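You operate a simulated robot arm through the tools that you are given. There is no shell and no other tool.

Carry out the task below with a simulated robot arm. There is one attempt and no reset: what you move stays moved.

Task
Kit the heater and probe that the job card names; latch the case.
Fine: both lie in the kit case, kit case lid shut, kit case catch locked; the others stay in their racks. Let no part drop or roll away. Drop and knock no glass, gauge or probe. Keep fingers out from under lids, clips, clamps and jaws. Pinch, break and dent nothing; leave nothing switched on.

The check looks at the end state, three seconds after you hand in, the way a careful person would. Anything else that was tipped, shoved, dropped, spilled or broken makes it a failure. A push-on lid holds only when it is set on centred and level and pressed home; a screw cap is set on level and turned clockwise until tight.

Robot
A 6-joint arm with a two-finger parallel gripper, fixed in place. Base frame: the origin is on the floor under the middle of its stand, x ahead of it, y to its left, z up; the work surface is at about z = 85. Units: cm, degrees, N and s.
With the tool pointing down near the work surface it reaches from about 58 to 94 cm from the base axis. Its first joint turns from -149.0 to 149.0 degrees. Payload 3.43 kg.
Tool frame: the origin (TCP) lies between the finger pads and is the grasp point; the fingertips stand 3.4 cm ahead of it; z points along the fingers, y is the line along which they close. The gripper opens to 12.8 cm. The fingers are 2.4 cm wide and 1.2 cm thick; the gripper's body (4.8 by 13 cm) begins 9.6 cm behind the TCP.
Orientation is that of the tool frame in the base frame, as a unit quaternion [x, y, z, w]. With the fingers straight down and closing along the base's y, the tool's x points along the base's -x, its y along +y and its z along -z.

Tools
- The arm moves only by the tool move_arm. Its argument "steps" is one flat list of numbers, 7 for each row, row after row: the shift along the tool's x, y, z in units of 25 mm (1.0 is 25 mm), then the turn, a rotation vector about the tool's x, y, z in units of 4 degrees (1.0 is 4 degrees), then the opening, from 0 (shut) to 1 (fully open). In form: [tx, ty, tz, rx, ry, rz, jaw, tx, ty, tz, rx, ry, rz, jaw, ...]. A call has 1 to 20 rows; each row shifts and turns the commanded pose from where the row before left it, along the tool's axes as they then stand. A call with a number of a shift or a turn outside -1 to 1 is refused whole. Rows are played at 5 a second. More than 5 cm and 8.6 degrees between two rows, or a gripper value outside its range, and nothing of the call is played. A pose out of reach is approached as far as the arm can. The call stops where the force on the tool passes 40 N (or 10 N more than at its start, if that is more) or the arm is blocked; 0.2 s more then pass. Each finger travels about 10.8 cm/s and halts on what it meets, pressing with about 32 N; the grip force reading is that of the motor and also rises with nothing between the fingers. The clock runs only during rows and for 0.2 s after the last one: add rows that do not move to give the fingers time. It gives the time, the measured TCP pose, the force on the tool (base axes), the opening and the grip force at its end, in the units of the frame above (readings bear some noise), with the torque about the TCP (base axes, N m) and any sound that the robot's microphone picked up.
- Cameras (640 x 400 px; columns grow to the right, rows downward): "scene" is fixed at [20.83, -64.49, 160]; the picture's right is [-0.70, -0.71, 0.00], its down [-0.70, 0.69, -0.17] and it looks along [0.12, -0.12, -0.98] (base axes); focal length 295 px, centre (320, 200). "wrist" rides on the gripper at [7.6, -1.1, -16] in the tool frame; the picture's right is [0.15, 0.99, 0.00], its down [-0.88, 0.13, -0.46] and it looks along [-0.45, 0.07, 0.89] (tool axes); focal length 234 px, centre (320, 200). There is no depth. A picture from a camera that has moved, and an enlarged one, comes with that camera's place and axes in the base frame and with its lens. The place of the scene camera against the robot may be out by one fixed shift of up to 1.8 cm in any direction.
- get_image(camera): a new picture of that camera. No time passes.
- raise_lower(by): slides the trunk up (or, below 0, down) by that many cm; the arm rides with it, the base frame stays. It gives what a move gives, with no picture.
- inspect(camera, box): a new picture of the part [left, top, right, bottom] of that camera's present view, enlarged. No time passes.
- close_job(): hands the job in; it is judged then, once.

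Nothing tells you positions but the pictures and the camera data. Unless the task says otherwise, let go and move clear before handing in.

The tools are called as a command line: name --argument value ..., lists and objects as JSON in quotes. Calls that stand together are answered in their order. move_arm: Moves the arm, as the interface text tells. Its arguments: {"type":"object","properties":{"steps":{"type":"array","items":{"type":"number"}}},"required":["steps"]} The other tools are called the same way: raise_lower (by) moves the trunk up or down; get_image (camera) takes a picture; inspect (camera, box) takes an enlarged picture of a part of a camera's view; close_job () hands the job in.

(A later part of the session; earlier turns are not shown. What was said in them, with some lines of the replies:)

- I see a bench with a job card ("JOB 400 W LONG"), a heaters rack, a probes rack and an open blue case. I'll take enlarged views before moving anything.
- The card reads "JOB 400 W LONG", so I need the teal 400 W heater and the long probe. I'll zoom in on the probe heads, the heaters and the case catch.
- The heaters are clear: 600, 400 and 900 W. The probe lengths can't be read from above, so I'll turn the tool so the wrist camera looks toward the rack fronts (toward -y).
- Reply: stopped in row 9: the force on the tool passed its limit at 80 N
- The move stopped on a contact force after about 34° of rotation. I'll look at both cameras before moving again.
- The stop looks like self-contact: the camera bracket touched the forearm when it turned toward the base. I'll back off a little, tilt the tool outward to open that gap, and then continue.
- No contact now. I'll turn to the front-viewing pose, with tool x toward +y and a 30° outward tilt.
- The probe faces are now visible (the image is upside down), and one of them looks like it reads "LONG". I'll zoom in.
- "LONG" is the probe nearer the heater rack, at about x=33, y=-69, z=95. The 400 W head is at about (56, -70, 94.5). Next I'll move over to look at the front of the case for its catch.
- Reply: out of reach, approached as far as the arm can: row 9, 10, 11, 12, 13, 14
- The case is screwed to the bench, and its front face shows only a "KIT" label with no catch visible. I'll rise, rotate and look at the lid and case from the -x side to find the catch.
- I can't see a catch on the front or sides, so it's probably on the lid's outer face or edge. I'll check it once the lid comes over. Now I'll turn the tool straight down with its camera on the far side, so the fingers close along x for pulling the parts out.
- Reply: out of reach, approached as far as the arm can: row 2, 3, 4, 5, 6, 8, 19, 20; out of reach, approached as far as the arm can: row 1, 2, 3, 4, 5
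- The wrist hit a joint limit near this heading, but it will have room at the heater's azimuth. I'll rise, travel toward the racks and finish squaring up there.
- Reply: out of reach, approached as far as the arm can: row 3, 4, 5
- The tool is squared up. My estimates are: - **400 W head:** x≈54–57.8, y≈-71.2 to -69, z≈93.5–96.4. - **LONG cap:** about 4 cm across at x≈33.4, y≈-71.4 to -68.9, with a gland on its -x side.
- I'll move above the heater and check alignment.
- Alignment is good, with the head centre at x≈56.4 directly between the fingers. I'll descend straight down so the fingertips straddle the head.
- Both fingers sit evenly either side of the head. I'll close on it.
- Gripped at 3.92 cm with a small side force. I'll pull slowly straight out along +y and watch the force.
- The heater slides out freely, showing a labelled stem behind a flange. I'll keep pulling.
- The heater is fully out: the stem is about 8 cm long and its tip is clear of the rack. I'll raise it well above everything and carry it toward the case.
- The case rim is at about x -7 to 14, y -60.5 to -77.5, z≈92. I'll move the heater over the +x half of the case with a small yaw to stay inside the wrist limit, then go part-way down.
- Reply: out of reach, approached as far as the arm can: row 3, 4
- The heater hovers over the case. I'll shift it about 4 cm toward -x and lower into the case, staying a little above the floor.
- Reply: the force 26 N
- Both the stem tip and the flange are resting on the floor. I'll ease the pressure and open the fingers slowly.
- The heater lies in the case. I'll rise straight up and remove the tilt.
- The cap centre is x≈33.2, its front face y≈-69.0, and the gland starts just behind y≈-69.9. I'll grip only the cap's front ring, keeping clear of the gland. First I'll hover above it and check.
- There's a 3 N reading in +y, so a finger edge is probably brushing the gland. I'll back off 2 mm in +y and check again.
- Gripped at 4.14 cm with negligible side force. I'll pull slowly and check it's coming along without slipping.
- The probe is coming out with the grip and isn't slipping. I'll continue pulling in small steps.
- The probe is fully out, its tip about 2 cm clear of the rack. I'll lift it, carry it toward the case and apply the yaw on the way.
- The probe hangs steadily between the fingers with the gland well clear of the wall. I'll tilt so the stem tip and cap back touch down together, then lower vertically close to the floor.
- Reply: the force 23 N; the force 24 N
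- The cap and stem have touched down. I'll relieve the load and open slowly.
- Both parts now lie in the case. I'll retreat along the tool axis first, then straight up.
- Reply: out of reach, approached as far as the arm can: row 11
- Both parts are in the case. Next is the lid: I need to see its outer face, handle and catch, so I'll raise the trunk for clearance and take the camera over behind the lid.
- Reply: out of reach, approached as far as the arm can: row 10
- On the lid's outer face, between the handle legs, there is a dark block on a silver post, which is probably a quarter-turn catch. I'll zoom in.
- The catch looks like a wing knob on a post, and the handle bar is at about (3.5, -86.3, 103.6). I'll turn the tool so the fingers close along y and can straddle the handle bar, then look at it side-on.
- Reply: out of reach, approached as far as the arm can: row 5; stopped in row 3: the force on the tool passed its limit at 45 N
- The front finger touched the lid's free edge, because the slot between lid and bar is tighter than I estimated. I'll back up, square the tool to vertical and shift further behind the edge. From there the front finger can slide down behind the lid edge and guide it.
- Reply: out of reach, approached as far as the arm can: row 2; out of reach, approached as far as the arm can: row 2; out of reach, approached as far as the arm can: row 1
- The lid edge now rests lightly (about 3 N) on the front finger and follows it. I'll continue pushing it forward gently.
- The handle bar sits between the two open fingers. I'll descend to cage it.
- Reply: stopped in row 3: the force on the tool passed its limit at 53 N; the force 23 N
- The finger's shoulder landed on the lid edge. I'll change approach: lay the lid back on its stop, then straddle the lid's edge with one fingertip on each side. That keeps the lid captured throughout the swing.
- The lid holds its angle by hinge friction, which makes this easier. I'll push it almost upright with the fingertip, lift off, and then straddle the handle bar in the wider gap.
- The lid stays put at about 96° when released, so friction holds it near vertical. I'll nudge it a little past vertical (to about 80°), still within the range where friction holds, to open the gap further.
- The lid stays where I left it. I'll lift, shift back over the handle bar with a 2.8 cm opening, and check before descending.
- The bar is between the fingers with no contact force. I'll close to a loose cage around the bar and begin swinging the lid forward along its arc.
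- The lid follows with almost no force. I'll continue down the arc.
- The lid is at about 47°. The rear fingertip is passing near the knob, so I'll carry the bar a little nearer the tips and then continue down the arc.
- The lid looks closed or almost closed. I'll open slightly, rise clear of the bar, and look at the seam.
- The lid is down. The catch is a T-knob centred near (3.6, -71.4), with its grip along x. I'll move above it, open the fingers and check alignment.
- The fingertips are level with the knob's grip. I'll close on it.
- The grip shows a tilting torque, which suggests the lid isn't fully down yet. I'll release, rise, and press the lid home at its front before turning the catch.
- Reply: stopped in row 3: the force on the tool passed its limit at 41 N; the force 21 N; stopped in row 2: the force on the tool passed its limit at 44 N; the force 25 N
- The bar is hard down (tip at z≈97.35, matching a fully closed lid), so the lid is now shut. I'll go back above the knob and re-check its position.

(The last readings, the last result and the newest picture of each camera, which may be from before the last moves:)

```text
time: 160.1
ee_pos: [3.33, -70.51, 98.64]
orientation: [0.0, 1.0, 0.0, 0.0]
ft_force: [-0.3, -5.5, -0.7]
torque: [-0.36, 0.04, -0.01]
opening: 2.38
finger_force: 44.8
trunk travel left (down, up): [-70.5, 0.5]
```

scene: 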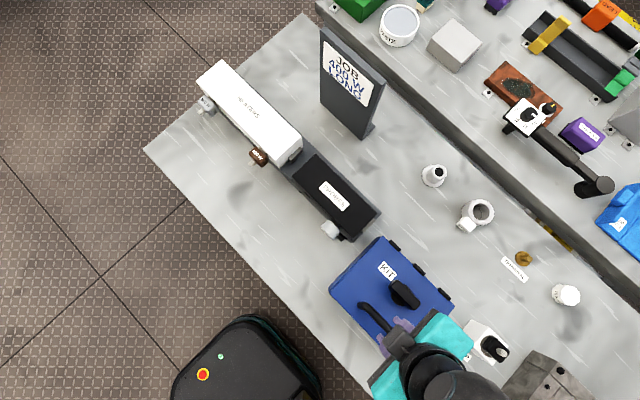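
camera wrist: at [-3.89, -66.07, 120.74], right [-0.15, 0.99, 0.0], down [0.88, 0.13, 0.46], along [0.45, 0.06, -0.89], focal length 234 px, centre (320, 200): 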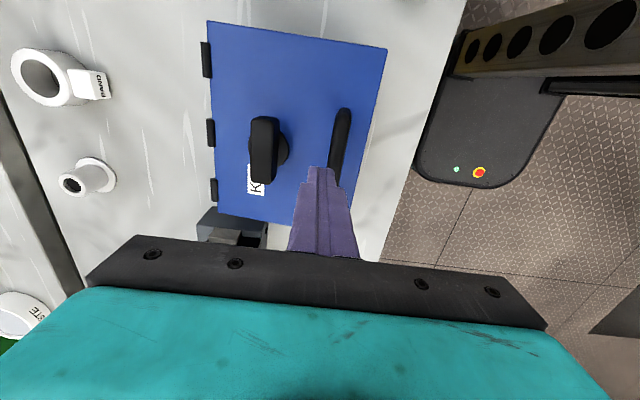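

The grip is well seated on the knob. I'll test a small clockwise turn (seen from above) and read the torque.

move_arm --steps '[0, -0.02, 0, 0, 0, 0.5, 0.1, 0, 0, 0, 0, 0, 0.5, 0.1, 0, 0, 0, 0, 0, 0.5, 0.1, 0, 0, 0, 0, 0, 0, 0.1]'

inspect --camera "wrist" --box '[220, 80, 440, 240]'

inspect --camera "scene" --box '[320, 225, 470, 345]'

```text
time: 161.1
ee_pos: [3.48, -70.5, 98.62]
orientation: [0.052, 0.999, 0.001, 0.001]
ft_force: [1.2, -1.1, -3.1]
torque: [-0.02, -0.24, 1.67]
opening: 2.57
finger_force: 44.9
trunk travel left (down, up): [-70.5, 0.5]
```

```text
2.50 times, centred on (330, 160) of wrist
camera zoom: at [-4.21, -70.86, 114.6], right [-0.04, 1.0, 0.0], down [0.89, 0.04, 0.46], along [0.46, 0.02, -0.89], focal length 585 px, centre (295, 300)
```

zoom: 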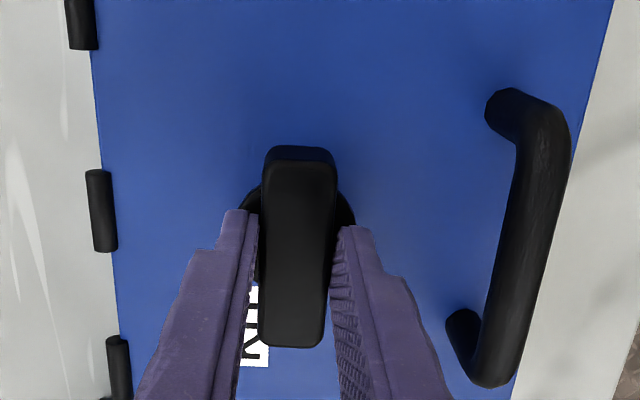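

```text
3.33 times, centred on (395, 285) of scene
camera zoom: at [20.83, -64.49, 160.0], right [-0.7, -0.71, 0.0], down [-0.7, 0.69, -0.17], along [0.12, -0.12, -0.98], focal length 983 px, centre (70, -83)
```

zoom: 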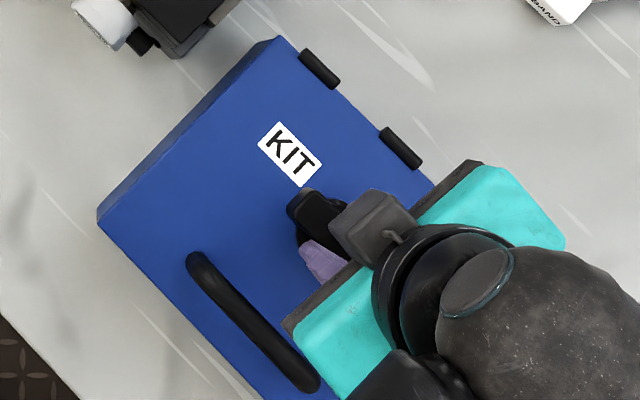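

Clockwise resists: 1.7 N·m and the grip spread without the knob moving. I'll return to zero and test the other way.

move_arm --steps '[0, 0, 0, 0, 0, -0.5, 0.1, 0, 0, 0, 0, 0, -0.5, 0.1, 0, 0, 0, 0, 0, -0.5, 0.1, 0, 0, 0, 0, 0, 0, 0.1]'

move_arm --steps '[0, 0, 0, 0, 0, -0.5, 0.1, 0, 0, 0, 0, 0, -0.5, 0.1, 0, 0, 0, 0, 0, -0.5, 0.1, 0, 0, 0, 0, 0, 0, 0.1]'

inspect --camera "wrist" --box '[220, 80, 440, 240]'

```text
time: 162.1
ee_pos: [3.34, -70.55, 98.56]
orientation: [0.0, 1.0, 0.001, 0.0]
ft_force: [1.7, 3.7, -7.9]
torque: [0.61, -0.13, 0.04]
opening: 2.37
finger_force: 44.7
trunk travel left (down, up): [-70.5, 0.5]
```

```text
time: 163.1
ee_pos: [3.33, -70.42, 98.56]
orientation: [-0.053, 0.999, -0.001, 0.0]
ft_force: [1.2, 4.7, -11.1]
torque: [0.79, -0.37, 0.04]
opening: 2.38
finger_force: 44.9
trunk travel left (down, up): [-70.5, 0.5]
```

```text
2.50 times, centred on (330, 160) of wrist
camera zoom: at [-4.03, -72.48, 114.65], right [-0.25, 0.97, 0.0], down [0.86, 0.22, 0.46], along [0.44, 0.11, -0.89], focal length 585 px, centre (295, 300)
```

zoom: 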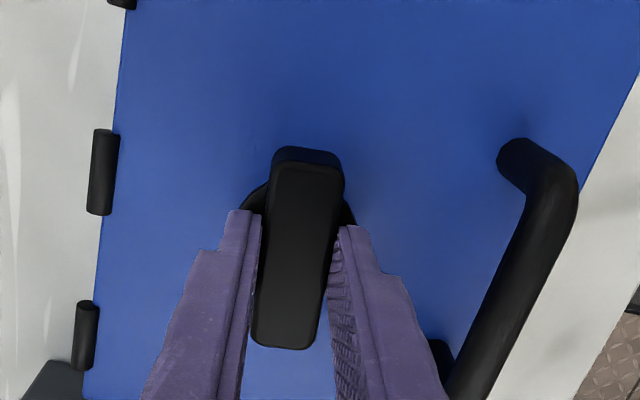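

Counter-clockwise the knob follows freely (0.04 N·m), so that is the turning direction. I'll ease the vertical pull slightly and continue turning.

move_arm --steps '[0, 0, 0.04, 0, 0, 0, 0.1, 0, 0, 0, 0, 0, -0.6, 0.1, 0, 0, 0, 0, 0, -0.8, 0.1, 0, 0, 0, 0, 0, -0.8, 0.1, 0, 0, 0, 0, 0, -0.8, 0.1, 0, 0, 0, 0, 0, -0.8, 0.1, 0, 0, 0, 0, 0, -0.7, 0.1, 0, 0, 0, 0, 0, 0, 0.1]'

inspect --camera "wrist" --box '[220, 80, 440, 240]'

```text
time: 164.9
ee_pos: [3.38, -70.61, 98.68]
orientation: [-0.209, 0.978, -0.001, 0.0]
ft_force: [2.3, -4.2, 4.2]
torque: [-0.3, -0.08, 0.0]
opening: 2.34
finger_force: 44.3
trunk travel left (down, up): [-70.5, 0.5]
```

```text
2.50 times, centred on (330, 160) of wrist
camera zoom: at [-3.05, -74.64, 114.62], right [-0.54, 0.84, 0.0], down [0.75, 0.48, 0.45], along [0.38, 0.24, -0.89], focal length 585 px, centre (295, 300)
```

zoom: 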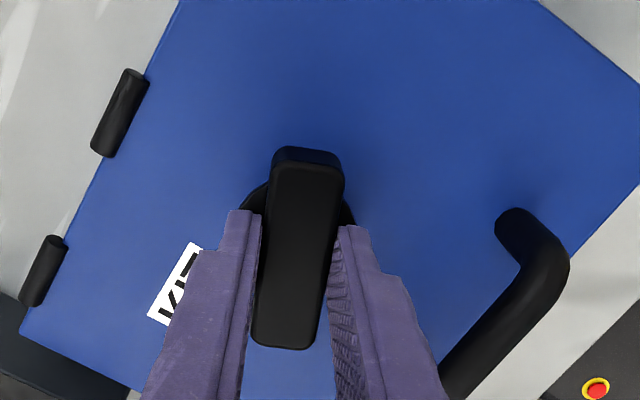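

move_arm --steps '[0, 0, 0, 0, 0, -0.8, 0.1, 0, 0, 0, 0, 0, -0.8, 0.1, 0, 0, 0, 0, 0, -0.8, 0.1, 0, 0, 0, 0, 0, -0.8, 0.1, 0, 0, 0, 0, 0, -0.8, 0.1, 0, 0, 0, 0, 0, -0.8, 0.1, 0, 0, 0, 0, 0, 0, 0.1]'

inspect --camera "wrist" --box '[220, 80, 440, 240]'

```text
time: 166.5
ee_pos: [3.39, -70.61, 98.54]
orientation: [-0.368, 0.93, -0.001, 0.0]
ft_force: [2.8, -14.6, 13.8]
torque: [-0.38, 0.02, -0.01]
opening: 2.38
finger_force: 44.7
trunk travel left (down, up): [-70.5, 0.5]
```

```text
2.50 times, centred on (330, 160) of wrist
camera zoom: at [-1.32, -76.56, 114.62], right [-0.78, 0.62, 0.0], down [0.55, 0.7, 0.45], along [0.28, 0.36, -0.89], focal length 585 px, centre (295, 300)
```

zoom: 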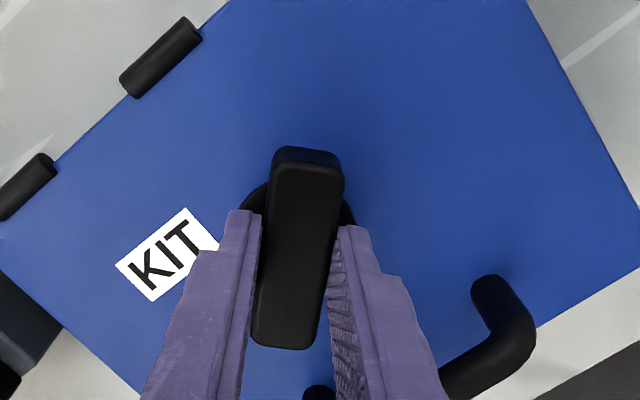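

move_arm --steps '[0.032, -0.05, -0.03, 0, 0, 0, 0.1, 0, 0, 0, 0, 0, 0, 0.1]'

move_arm --steps '[0, 0, 0, 0, 0, -0.7, 0.1, 0, 0, 0, 0, 0, -0.7, 0.1, 0, 0, 0, 0, 0, -0.7, 0.1, 0, 0, 0, 0, 0, -0.7, 0.1, 0, 0, 0, 0, 0, -0.7, 0.1, 0, 0, 0, 0, 0, 0, 0.1]'

inspect --camera "wrist" --box '[220, 80, 440, 240]'

```text
time: 167.1
ee_pos: [3.41, -70.64, 98.55]
orientation: [-0.368, 0.93, 0.001, -0.001]
ft_force: [1.2, -4.4, 4.4]
torque: [-0.86, 0.75, 0.02]
opening: 2.38
finger_force: 45.1
trunk travel left (down, up): [-70.5, 0.5]
```

```text
time: 168.5
ee_pos: [3.35, -70.53, 98.61]
orientation: [-0.48, 0.877, 0.001, 0.0]
ft_force: [-1.1, 1.5, -0.2]
torque: [-0.26, 0.2, 0.03]
opening: 2.37
finger_force: 44.9
trunk travel left (down, up): [-70.5, 0.5]
```

```text
2.50 times, centred on (330, 160) of wrist
camera zoom: at [0.3, -77.61, 114.61], right [-0.91, 0.41, 0.0], down [0.37, 0.81, 0.46], along [0.19, 0.42, -0.89], focal length 585 px, centre (295, 300)
```

zoom: 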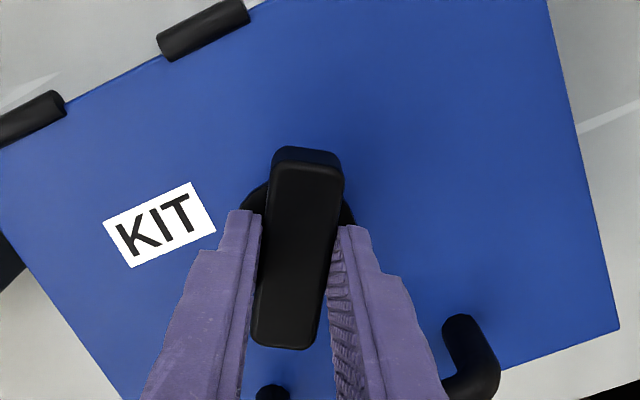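

move_arm --steps '[0, 0, 0, 0, 0, -0.7, 0.1, 0, 0, 0, 0, 0, -0.7, 0.1, 0, 0, 0, 0, 0, -0.7, 0.1, 0, 0, 0, 0, 0, -0.7, 0.1, 0, 0, 0, 0, 0, -0.7, 0.1, 0, 0, 0, 0, 0, 0, 0.1]'

move_arm --steps '[0, 0, 0, 0, 0, -0.6, 0.1, 0, 0, 0, 0, 0, -0.6, 0.1, 0, 0, 0, 0, 0, -0.6, 0.1, 0, 0, 0, 0, 0, 0, 0.1]'

inspect --camera "wrist" --box '[220, 80, 440, 240]'

```text
time: 169.9
ee_pos: [3.46, -70.64, 98.56]
orientation: [-0.583, 0.813, -0.001, 0.001]
ft_force: [1.1, 3.5, -2.7]
torque: [0.86, -0.28, -0.02]
opening: 2.38
finger_force: 45.0
trunk travel left (down, up): [-70.5, 0.5]
```

```text
time: 170.9
ee_pos: [3.54, -70.64, 98.5]
orientation: [-0.633, 0.774, 0.0, 0.0]
ft_force: [2.1, 4.1, -5.4]
torque: [0.4, -0.16, 0.02]
opening: 2.38
finger_force: 45.3
trunk travel left (down, up): [-70.5, 0.5]
```

```text
2.50 times, centred on (330, 160) of wrist
camera zoom: at [3.09, -78.29, 114.61], right [-1.0, 0.05, 0.0], down [0.05, 0.89, 0.46], along [0.03, 0.45, -0.89], focal length 585 px, centre (295, 300)
```

zoom: 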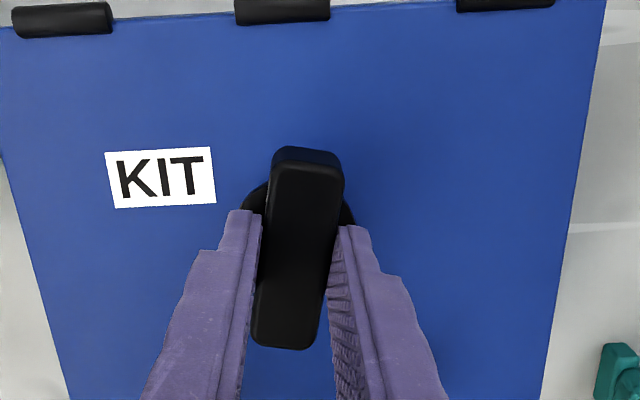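

The knob has turned about 78° freely, and the wrist is near its limit. I'll release, rise, turn the tool back, and regrip the bar by its ends to finish the quarter turn.

move_arm --steps '[0, 0, 0, 0, 0, -0.5, 0.1, 0, 0, 0, 0, 0, 0, 0.1, 0, 0, 0, 0, 0, 0, 0.22, 0, 0, 0, 0, 0, 0, 0.3, 0, 0, -0.4, 0, 0, 0, 0.3, 0, 0, -0.8, 0, 0, 0, 0.3, 0, 0, -0.8, 0, 0, 0, 0.3, 0, 0, -0.4, 0, 0, 0, 0.3, 0, 0, 0, 0, 0, 0, 0.3]'

get_image --camera "wrist"

inspect --camera "scene" --box '[320, 225, 470, 345]'

```text
time: 172.9
ee_pos: [3.43, -70.69, 104.61]
orientation: [-0.646, 0.763, 0.0, 0.0]
ft_force: [-0.5, 1.0, -0.5]
torque: [0.02, 0.01, 0.02]
opening: 3.84
finger_force: 0.1
trunk travel left (down, up): [-70.5, 0.5]
```

```text
taken
camera wrist: at [3.26, -78.46, 120.63], right [-1.0, 0.02, 0.0], down [0.02, 0.89, 0.46], along [0.01, 0.46, -0.89], focal length 234 px, centre (320, 200)
```

wrist: 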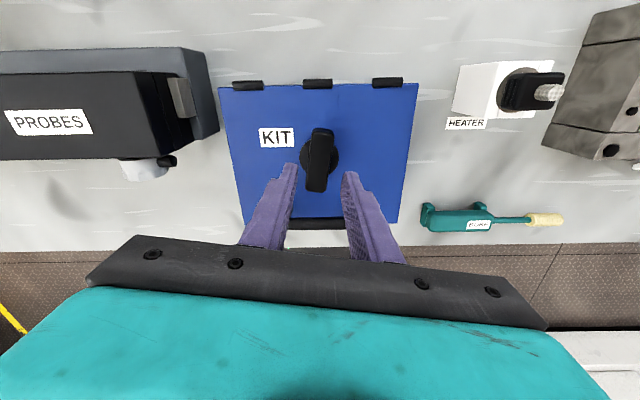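

```text
3.33 times, centred on (395, 285) of scene
camera zoom: at [20.83, -64.49, 160.0], right [-0.7, -0.71, 0.0], down [-0.7, 0.69, -0.17], along [0.12, -0.12, -0.98], focal length 983 px, centre (70, -83)
```

zoom: 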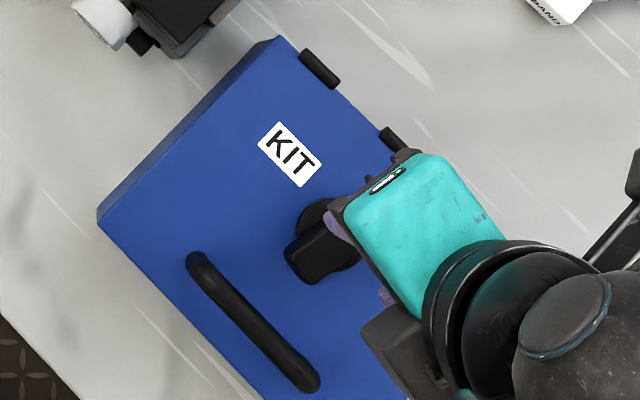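

move_arm --steps '[0, 0, 0, 0, 0, 1, 0.4, 0, 0, 0, 0, 0, 1, 0.5, 0, 0, 0, 0, 0, 1, 0.6, 0, 0, 0, 0, 0, 1, 0.67, 0, 0, 0, 0, 0, 1, 0.67, 0, 0, 0, 0, 0, 1, 0.67, 0, 0, 0, 0, 0, 1, 0.67, 0, 0, 0, 0, 0, 1, 0.67, 0, 0, 0, 0, 0, 1, 0.67, 0, 0, 0, 0, 0, 1, 0.67, 0, 0, 0, 0, 0, 1, 0.67, 0, 0, 0, 0, 0, 1, 0.67, 0, 0, 0, 0, 0, 1, 0.67, 0, 0, 0, 0, 0, 1, 0.67, 0, 0, 0, 0, 0, 1, 0.67, 0, 0, 0, 0, 0, 1, 0.67, 0, 0, 0, 0, 0, 1, 0.67, 0, 0, 0, 0, 0, 1, 0.67, 0, 0, 0, 0, 0, 1, 0.67, 0, 0, 0, 0, 0, 1, 0.67]'

get_image --camera "wrist"

inspect --camera "wrist" --box '[200, 60, 440, 230]'

```text
time: 177.1
ee_pos: [3.4, -70.65, 104.54]
orientation: [-0.003, 1.0, 0.0, 0.0]
ft_force: [0.4, -1.0, 0.4]
torque: [0.0, -0.01, 0.0]
opening: 8.57
finger_force: 0.0
trunk travel left (down, up): [-70.5, 0.5]
```

```text
taken
camera wrist: at [-4.2, -71.86, 120.66], right [-0.15, 0.99, 0.0], down [0.88, 0.14, 0.46], along [0.45, 0.07, -0.89], focal length 234 px, centre (320, 200)
```

wrist: 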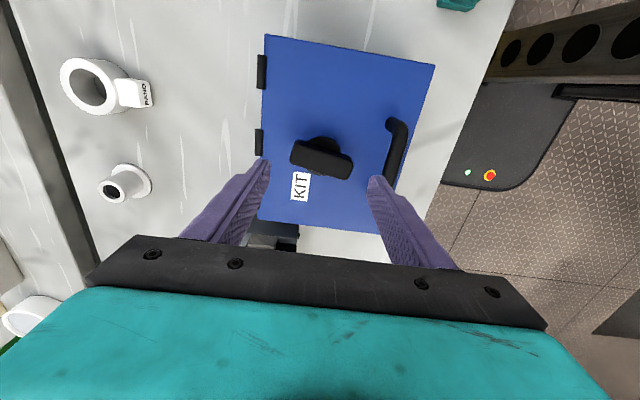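

```text
2.35 times, centred on (320, 145) of wrist
camera zoom: at [-4.2, -71.86, 120.66], right [-0.15, 0.99, 0.0], down [0.88, 0.14, 0.46], along [0.45, 0.07, -0.89], focal length 551 px, centre (320, 329)
```

zoom: 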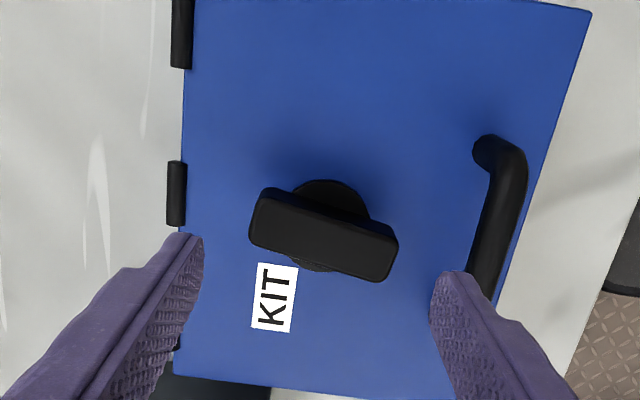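

move_arm --steps '[0, 0.07, 0.5, 0, 0, 0, 0.67, 0, 0, 0.6, 0, 0, 0, 0.67, 0, 0, 0.6, 0, 0, 0, 0.67, 0, 0, 0.4, 0, 0, 0, 0.67, 0, 0, 0.25, 0, 0, 0, 0.67, 0, 0, 0, 0, 0, 0, 0.67]'

inspect --camera "wrist" --box '[200, 60, 440, 230]'

```text
time: 178.5
ee_pos: [3.38, -70.47, 98.85]
orientation: [-0.003, 1.0, 0.0, 0.0]
ft_force: [0.0, 0.7, 0.3]
torque: [-0.01, 0.02, -0.02]
opening: 8.58
finger_force: 0.0
trunk travel left (down, up): [-70.5, 0.5]
```

```text
2.35 times, centred on (320, 145) of wrist
camera zoom: at [-4.18, -71.65, 114.79], right [-0.15, 0.99, 0.0], down [0.88, 0.14, 0.46], along [0.45, 0.07, -0.89], focal length 551 px, centre (320, 329)
```

zoom: 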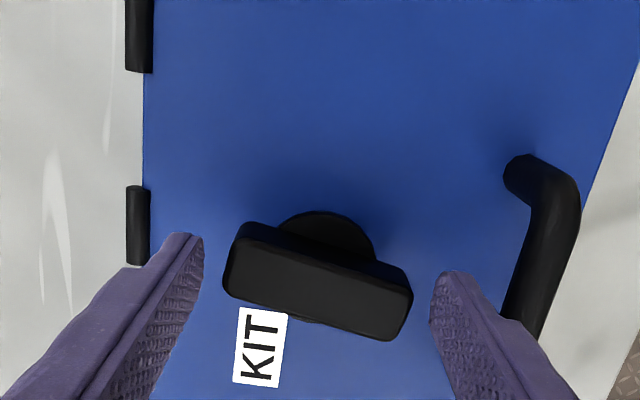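

move_arm --steps '[0, 0, 0.1, 0, 0, 0, 0.65, 0, 0, 0, 0, 0, 0, 0.63, 0, 0, 0, 0, 0, 0, 0.61, 0, 0, 0, 0, 0, 0, 0.6, 0, 0, 0, 0, 0, 0, 0.59, 0, 0, 0, 0, 0, 0, 0.59]'

inspect --camera "wrist" --box '[200, 60, 440, 230]'

```text
time: 179.9
ee_pos: [3.34, -70.41, 98.37]
orientation: [-0.004, 1.0, 0.0, 0.0]
ft_force: [0.6, 0.0, 0.5]
torque: [-0.01, 0.03, -0.02]
opening: 7.56
finger_force: 0.0
trunk travel left (down, up): [-70.5, 0.5]
```

```text
2.35 times, centred on (320, 145) of wrist
camera zoom: at [-4.18, -71.63, 114.52], right [-0.15, 0.99, 0.0], down [0.88, 0.14, 0.46], along [0.45, 0.07, -0.89], focal length 551 px, centre (320, 329)
```

zoom: 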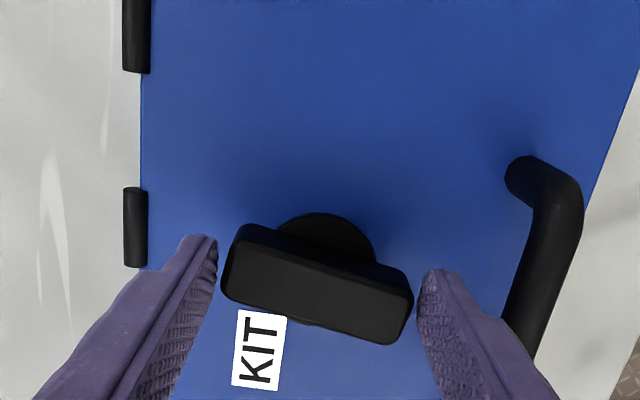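

move_arm --steps '[0, 0, 0, 0, 0, 0, 0.575, 0, 0, 0, 0, 0, 0, 0.565, 0, 0, 0, 0, 0, 0, 0.555, 0, 0, 0, 0, 0, 0, 0.545, 0, 0, 0, 0, 0, 0, 0.535, 0, 0, 0, 0, 0, 0, 0.53, 0, 0, 0, 0, 0, 0, 0.53]'

inspect --camera "wrist" --box '[200, 60, 440, 230]'

```text
time: 181.5
ee_pos: [3.36, -70.53, 98.46]
orientation: [-0.003, 1.0, 0.0, 0.0]
ft_force: [0.0, -4.7, 2.0]
torque: [-0.25, 0.0, 0.03]
opening: 7.03
finger_force: 45.0
trunk travel left (down, up): [-70.5, 0.5]
```

```text
2.35 times, centred on (320, 145) of wrist
camera zoom: at [-4.18, -71.67, 114.52], right [-0.15, 0.99, 0.0], down [0.88, 0.14, 0.46], along [0.45, 0.07, -0.89], focal length 551 px, centre (320, 329)
```

zoom: 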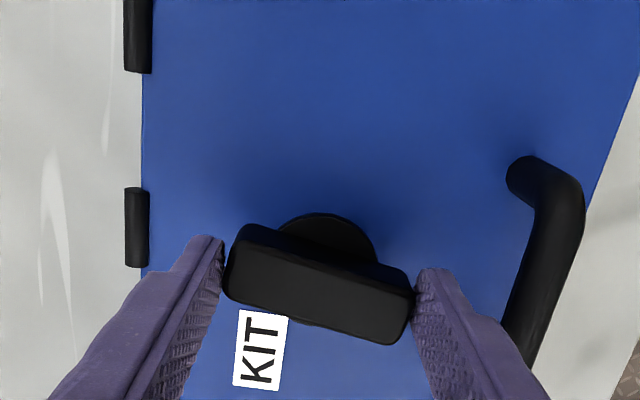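

The bar is gripped by its ends. I'll continue counter-clockwise in small steps, watching for the end stop.

move_arm --steps '[0, 0, 0, 0, 0, -0.5, 0.53, 0, 0, 0, 0, 0, -0.5, 0.53, 0, 0, 0, 0, 0, -0.5, 0.53, 0, 0, 0, 0, 0, 0, 0.53]'

move_arm --steps '[0, 0, 0, 0, 0, -0.4, 0.53, 0, 0, 0, 0, 0, -0.4, 0.53, 0, 0, 0, 0, 0, 0, 0.53]'

inspect --camera "wrist" --box '[200, 60, 440, 230]'

```text
time: 182.5
ee_pos: [3.38, -70.59, 98.54]
orientation: [-0.056, 0.998, 0.0, 0.0]
ft_force: [-1.6, -2.8, -1.2]
torque: [-0.62, -0.16, -0.02]
opening: 7.03
finger_force: 45.1
trunk travel left (down, up): [-70.5, 0.5]
```

```text
time: 183.3
ee_pos: [3.35, -70.44, 98.52]
orientation: [-0.085, 0.996, 0.001, 0.0]
ft_force: [-0.7, -3.6, -6.9]
torque: [-0.27, 0.13, 0.0]
opening: 7.04
finger_force: 44.6
trunk travel left (down, up): [-70.5, 0.5]
```

```text
2.35 times, centred on (320, 145) of wrist
camera zoom: at [-3.88, -72.92, 114.52], right [-0.31, 0.95, 0.0], down [0.85, 0.28, 0.46], along [0.43, 0.14, -0.89], focal length 551 px, centre (320, 329)
```

zoom: 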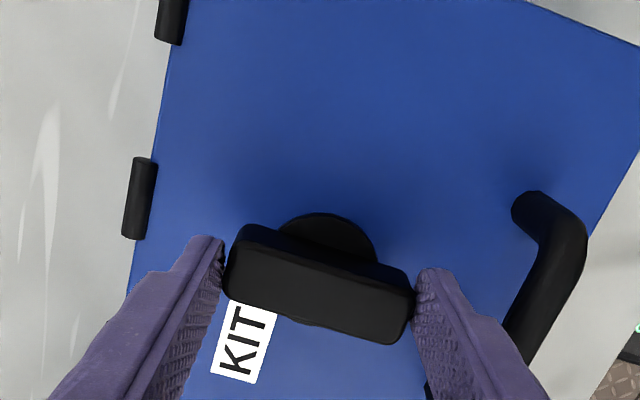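

move_arm --steps '[0, 0, 0, 0, 0, -0.5, 0.53, 0, 0, 0, 0, 0, -0.5, 0.53, 0, 0, 0, 0, 0, 0, 0.53]'

move_arm --steps '[0, 0, 0, 0, 0, -0.5, 0.53, 0, 0, 0, 0, 0, -0.5, 0.53, 0, 0, 0, 0, 0, 0, 0.53]'

inspect --camera "wrist" --box '[200, 60, 440, 230]'

```text
time: 184.1
ee_pos: [3.33, -70.56, 98.58]
orientation: [-0.118, 0.993, -0.001, 0.0]
ft_force: [-1.5, -7.5, -2.0]
torque: [-0.07, -0.09, -1.95]
opening: 7.13
finger_force: 44.8
trunk travel left (down, up): [-70.5, 0.5]
```

```text
time: 184.9
ee_pos: [3.25, -70.44, 98.49]
orientation: [-0.153, 0.988, -0.001, 0.0]
ft_force: [-1.1, -8.4, -0.2]
torque: [0.0, 0.03, -1.69]
opening: 7.17
finger_force: 44.8
trunk travel left (down, up): [-70.5, 0.5]
```

```text
2.35 times, centred on (320, 145) of wrist
camera zoom: at [-3.46, -73.89, 114.54], right [-0.44, 0.9, 0.0], down [0.8, 0.39, 0.46], along [0.41, 0.2, -0.89], focal length 551 px, centre (320, 329)
```

zoom: 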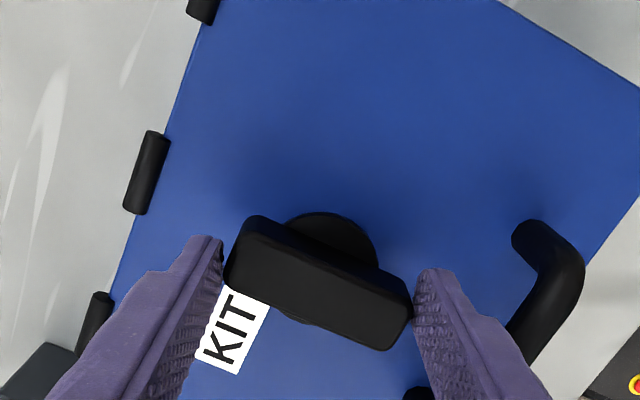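

The knob hit a firm stop (about 1.9 N·m) at roughly a quarter turn, so it should be locked. I'll open the fingers, rise straight up, and check.

move_arm --steps '[0, 0, 0, 0, 0, 0, 0.58, 0, 0, 0, 0, 0, 0, 0.65, 0, 0, 0, 0, 0, 0, 0.67, 0, 0, -0.4, 0, 0, 0, 0.67, 0, 0, -0.8, 0, 0, 0, 0.67, 0, 0, -0.8, 0, 0, 0, 0.67, 0, 0, -0.8, 0, 0, 0, 0.6, 0, 0, -0.8, 0, 0, 0, 0.5, 0, 0, 0, 0, 0, 0, 0.5]'

get_image --camera "wrist"

inspect --camera "wrist" --box '[200, 20, 440, 200]'

inspect --camera "scene" --box '[320, 225, 470, 345]'

```text
time: 186.9
ee_pos: [3.43, -70.47, 107.52]
orientation: [-0.153, 0.988, 0.0, 0.0]
ft_force: [0.0, 0.3, 0.0]
torque: [-0.04, -0.01, 0.0]
opening: 6.4
finger_force: 0.0
trunk travel left (down, up): [-70.5, 0.5]
```

```text
taken
camera wrist: at [-3.42, -73.9, 123.52], right [-0.44, 0.9, 0.0], down [0.8, 0.39, 0.46], along [0.41, 0.2, -0.89], focal length 234 px, centre (320, 200)
```

wrist: 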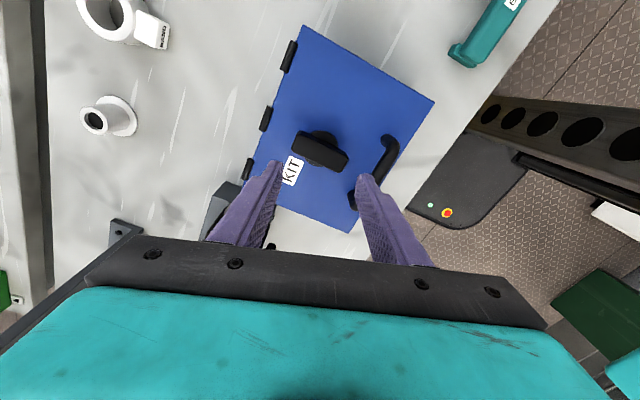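

```text
2.22 times, centred on (320, 110) of wrist
camera zoom: at [-3.42, -73.9, 123.52], right [-0.44, 0.9, 0.0], down [0.8, 0.39, 0.46], along [0.41, 0.2, -0.89], focal length 520 px, centre (320, 400)
```

zoom: 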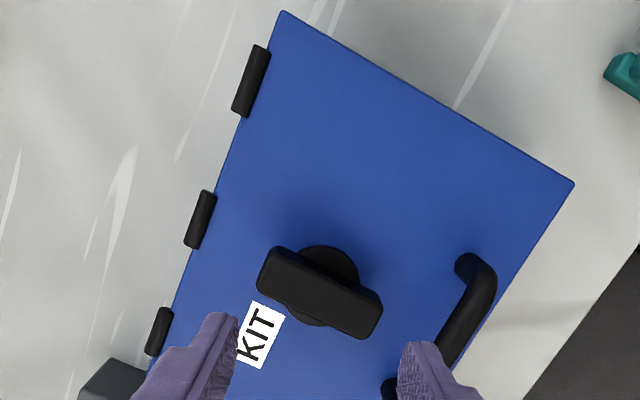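

```text
3.33 times, centred on (395, 285) of scene
camera zoom: at [20.83, -64.49, 160.0], right [-0.7, -0.71, 0.0], down [-0.7, 0.69, -0.17], along [0.12, -0.12, -0.98], focal length 983 px, centre (70, -83)
```

zoom: 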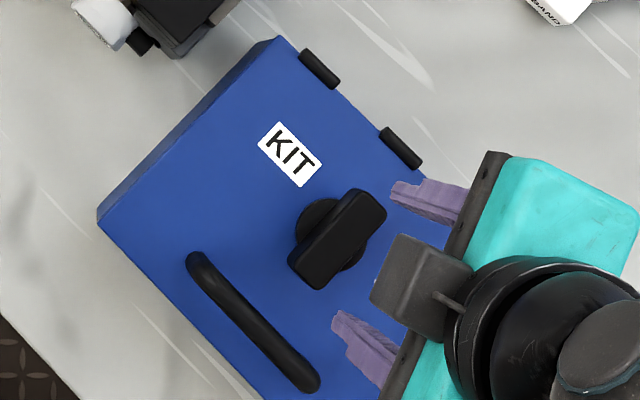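

The knob now stands square to the hinge. I'll check the lock gently by gripping the handle and giving it a very small upward tug.

move_arm --steps '[0, 0, 0, 0, 0, 0.9, 0.4, 0, 0, 0, 0, 0, 0.9, 0.3, 0, 0, 0, 0, 0, 0.9, 0.2, 0, 0, 0, 0, 0, 0.9, 0.2, 0, 0, 0, 0, 0, 0.8, 0.2, 0, 0.8, 0, 0, 0, 0, 0.2, 0, 0.8, 0, 0, 0, 0, 0.2, 0, 0.8, 0, 0, 0, 0, 0.2, 0, 0.6, 0, 0, 0, 0, 0.2, 0, 0, 0.6, 0, 0, 0, 0.2, 0, 0, 0.6, 0, 0, 0, 0.2, 0, 0, 0, 0, 0, 0, 0.2]'

inspect --camera "wrist" --box '[220, 80, 440, 240]'

```text
time: 189.5
ee_pos: [3.29, -63.0, 104.55]
orientation: [0.0, 1.0, 0.0, 0.0]
ft_force: [0.7, -0.2, 0.2]
torque: [0.01, 0.02, 0.03]
opening: 2.57
finger_force: 0.0
trunk travel left (down, up): [-70.5, 0.5]
```

```text
2.50 times, centred on (330, 160) of wrist
camera zoom: at [-4.18, -64.1, 120.54], right [-0.15, 0.99, 0.0], down [0.88, 0.13, 0.46], along [0.45, 0.07, -0.89], focal length 585 px, centre (295, 300)
```

zoom: 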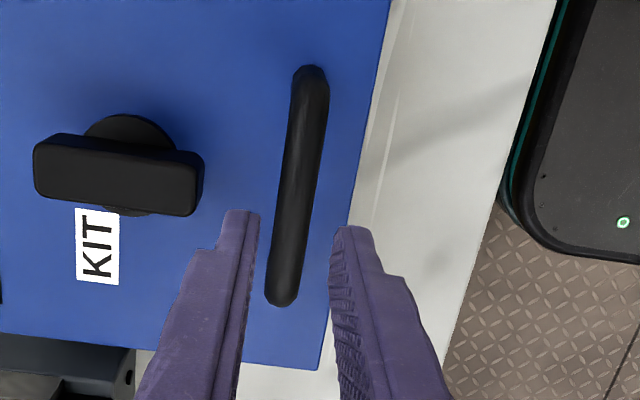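

move_arm --steps '[0, 0.03, 0.6, 0, 0, 0, 0.2, 0, 0, 0.6, 0, 0, 0, 0.2, 0, 0, 0.6, 0, 0, 0, 0.2, 0, 0, 0.35, 0, 0, 0, 0.2, 0, 0, 0.2, 0, 0, 0, 0.2, 0, 0, 0, 0, 0, 0, 0.2]'

move_arm --steps '[0, 0, 0, 0, 0, 0, 0.15, 0, 0, 0, 0, 0, 0, 0.12, 0, 0, 0, 0, 0, 0, 0.08, 0, 0, 0, 0, 0, 0, 0.08]'

```text
time: 190.9
ee_pos: [3.32, -62.69, 98.38]
orientation: [0.0, 1.0, 0.0, 0.0]
ft_force: [-0.2, 0.2, -0.5]
torque: [-0.01, -0.04, -0.02]
opening: 2.55
finger_force: 0.1
trunk travel left (down, up): [-70.5, 0.5]
```

```text
time: 191.9
ee_pos: [3.32, -62.9, 98.65]
orientation: [0.0, 1.0, -0.001, -0.001]
ft_force: [0.0, -15.5, 5.2]
torque: [-0.35, -0.02, -0.05]
opening: 1.54
finger_force: 45.0
trunk travel left (down, up): [-70.5, 0.5]
```

move_arm --steps '[0, -0.05, 0, 0, 0, 0, 0.08, 0, 0, 0, 0, 0, 0, 0.08]'

move_arm --steps '[0, 0, -0.05, 0, 0, 0, 0.08, 0, 0, 0, 0, 0, 0, 0.08]'

move_arm --steps '[0, 0, -0.05, 0, 0, 0, 0.08, 0, 0, 0, 0, 0, 0, 0.08]'

```text
time: 192.5
ee_pos: [3.27, -62.95, 98.57]
orientation: [0.001, 1.0, 0.001, -0.001]
ft_force: [1.2, -8.5, 0.2]
torque: [-0.13, 0.02, -0.04]
opening: 1.53
finger_force: 44.2
trunk travel left (down, up): [-70.5, 0.5]
```

```text
time: 193.1
ee_pos: [3.35, -63.0, 98.44]
orientation: [0.0, 1.0, 0.002, -0.001]
ft_force: [-0.8, -2.8, -12.9]
torque: [-0.01, -0.12, -0.04]
opening: 1.54
finger_force: 45.3
trunk travel left (down, up): [-70.5, 0.5]
```

```text
time: 193.7
ee_pos: [3.25, -62.95, 98.52]
orientation: [0.001, 1.0, 0.003, 0.0]
ft_force: [-2.5, 3.9, -34.7]
torque: [0.11, -0.12, -0.03]
opening: 1.54
finger_force: 44.8
trunk travel left (down, up): [-70.5, 0.5]
```

A 35 N upward pull doesn't move the lid at all, so the catch is locked. I'll relieve the load, release the handle and move clear.

move_arm --steps '[0, 0, 0.05, 0, 0, 0, 0.08, 0, 0, 0.05, 0, 0, 0, 0.08, 0, 0, 0, 0, 0, 0, 0.08]'

move_arm --steps '[0, 0, 0, 0, 0, 0, 0.14, 0, 0, 0, 0, 0, 0, 0.2, 0, 0, -0.3, 0, 0, 0, 0.2, 0, 0, -0.7, 0, 0, 0, 0.2, 0, 0, -1, 0, 0, 0, 0.2, 0, 0, -1, 0, 0, 0, 0.2, 0, 0, -1, 0, 0, 0, 0.2, 0, 0, -1, 0, 0, 0, 0.2, 0, 0, -1, 0, 0, 0, 0.2, 0, 0, -1, 0, 0, 0, 0.2, 0, 0, 0, 0, 0, 0, 0.2]'

get_image --camera "wrist"

get_image --camera "scene"

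```text
time: 194.5
ee_pos: [3.36, -62.94, 98.51]
orientation: [0.0, 1.0, 0.001, 0.0]
ft_force: [-3.6, 11.0, -22.4]
torque: [0.31, 0.09, 0.0]
opening: 1.55
finger_force: 45.0
trunk travel left (down, up): [-70.5, 0.5]
```

```text
time: 196.9
ee_pos: [3.39, -63.08, 116.15]
orientation: [0.0, 1.0, 0.0, -0.001]
ft_force: [0.6, 0.5, 0.8]
torque: [-0.02, 0.01, 0.02]
opening: 2.54
finger_force: 0.0
trunk travel left (down, up): [-70.5, 0.5]
```

```text
taken
camera wrist: at [-4.13, -64.11, 132.19], right [-0.15, 0.99, 0.0], down [0.88, 0.13, 0.46], along [0.45, 0.07, -0.89], focal length 234 px, centre (320, 200)
```

wrist: 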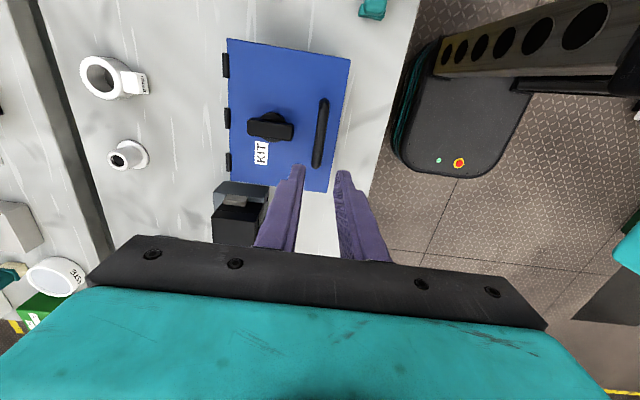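

```text
taken
```

scene: 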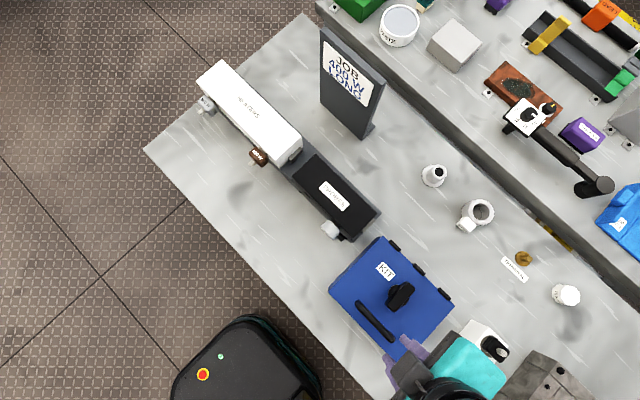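

Final check:
- **Parts:** the 400 W heater and the LONG probe are in the kit case, and the other heaters and the SHORT probe are still in their racks.
- **Case:** the lid is shut and the catch is turned to its stop and held under a pull.
- **Gripper:** open and clear of the case.

I'm handing the job in.

close_job

```text
The job is handed in.
```

The 400 W heater and the LONG probe are in the kit case, the lid is shut and the catch is locked. After turning the catch to its stop I pulled up on the handle with about 35 N and the lid did not move. The 600 W and 900 W heaters and the SHORT probe are still in their racks, and the job is handed in.

A few contacts happened along the way:
- **Arm:** early on, the camera bracket touched the arm's own forearm (peak about 80 N) while I was turning the tool. I backed it off.
- **Lid:** a finger pressed down on the edge of the open lid twice, peaking at 45 N and 53 N, before I changed the approach. I saw no marks.
- **Probe:** a finger edge brushed the LONG probe's cable gland at about 3 N. I moved off before gripping.

Both parts were lowered onto the case floor until they touched, then released; the first contact was up to about 26 N.
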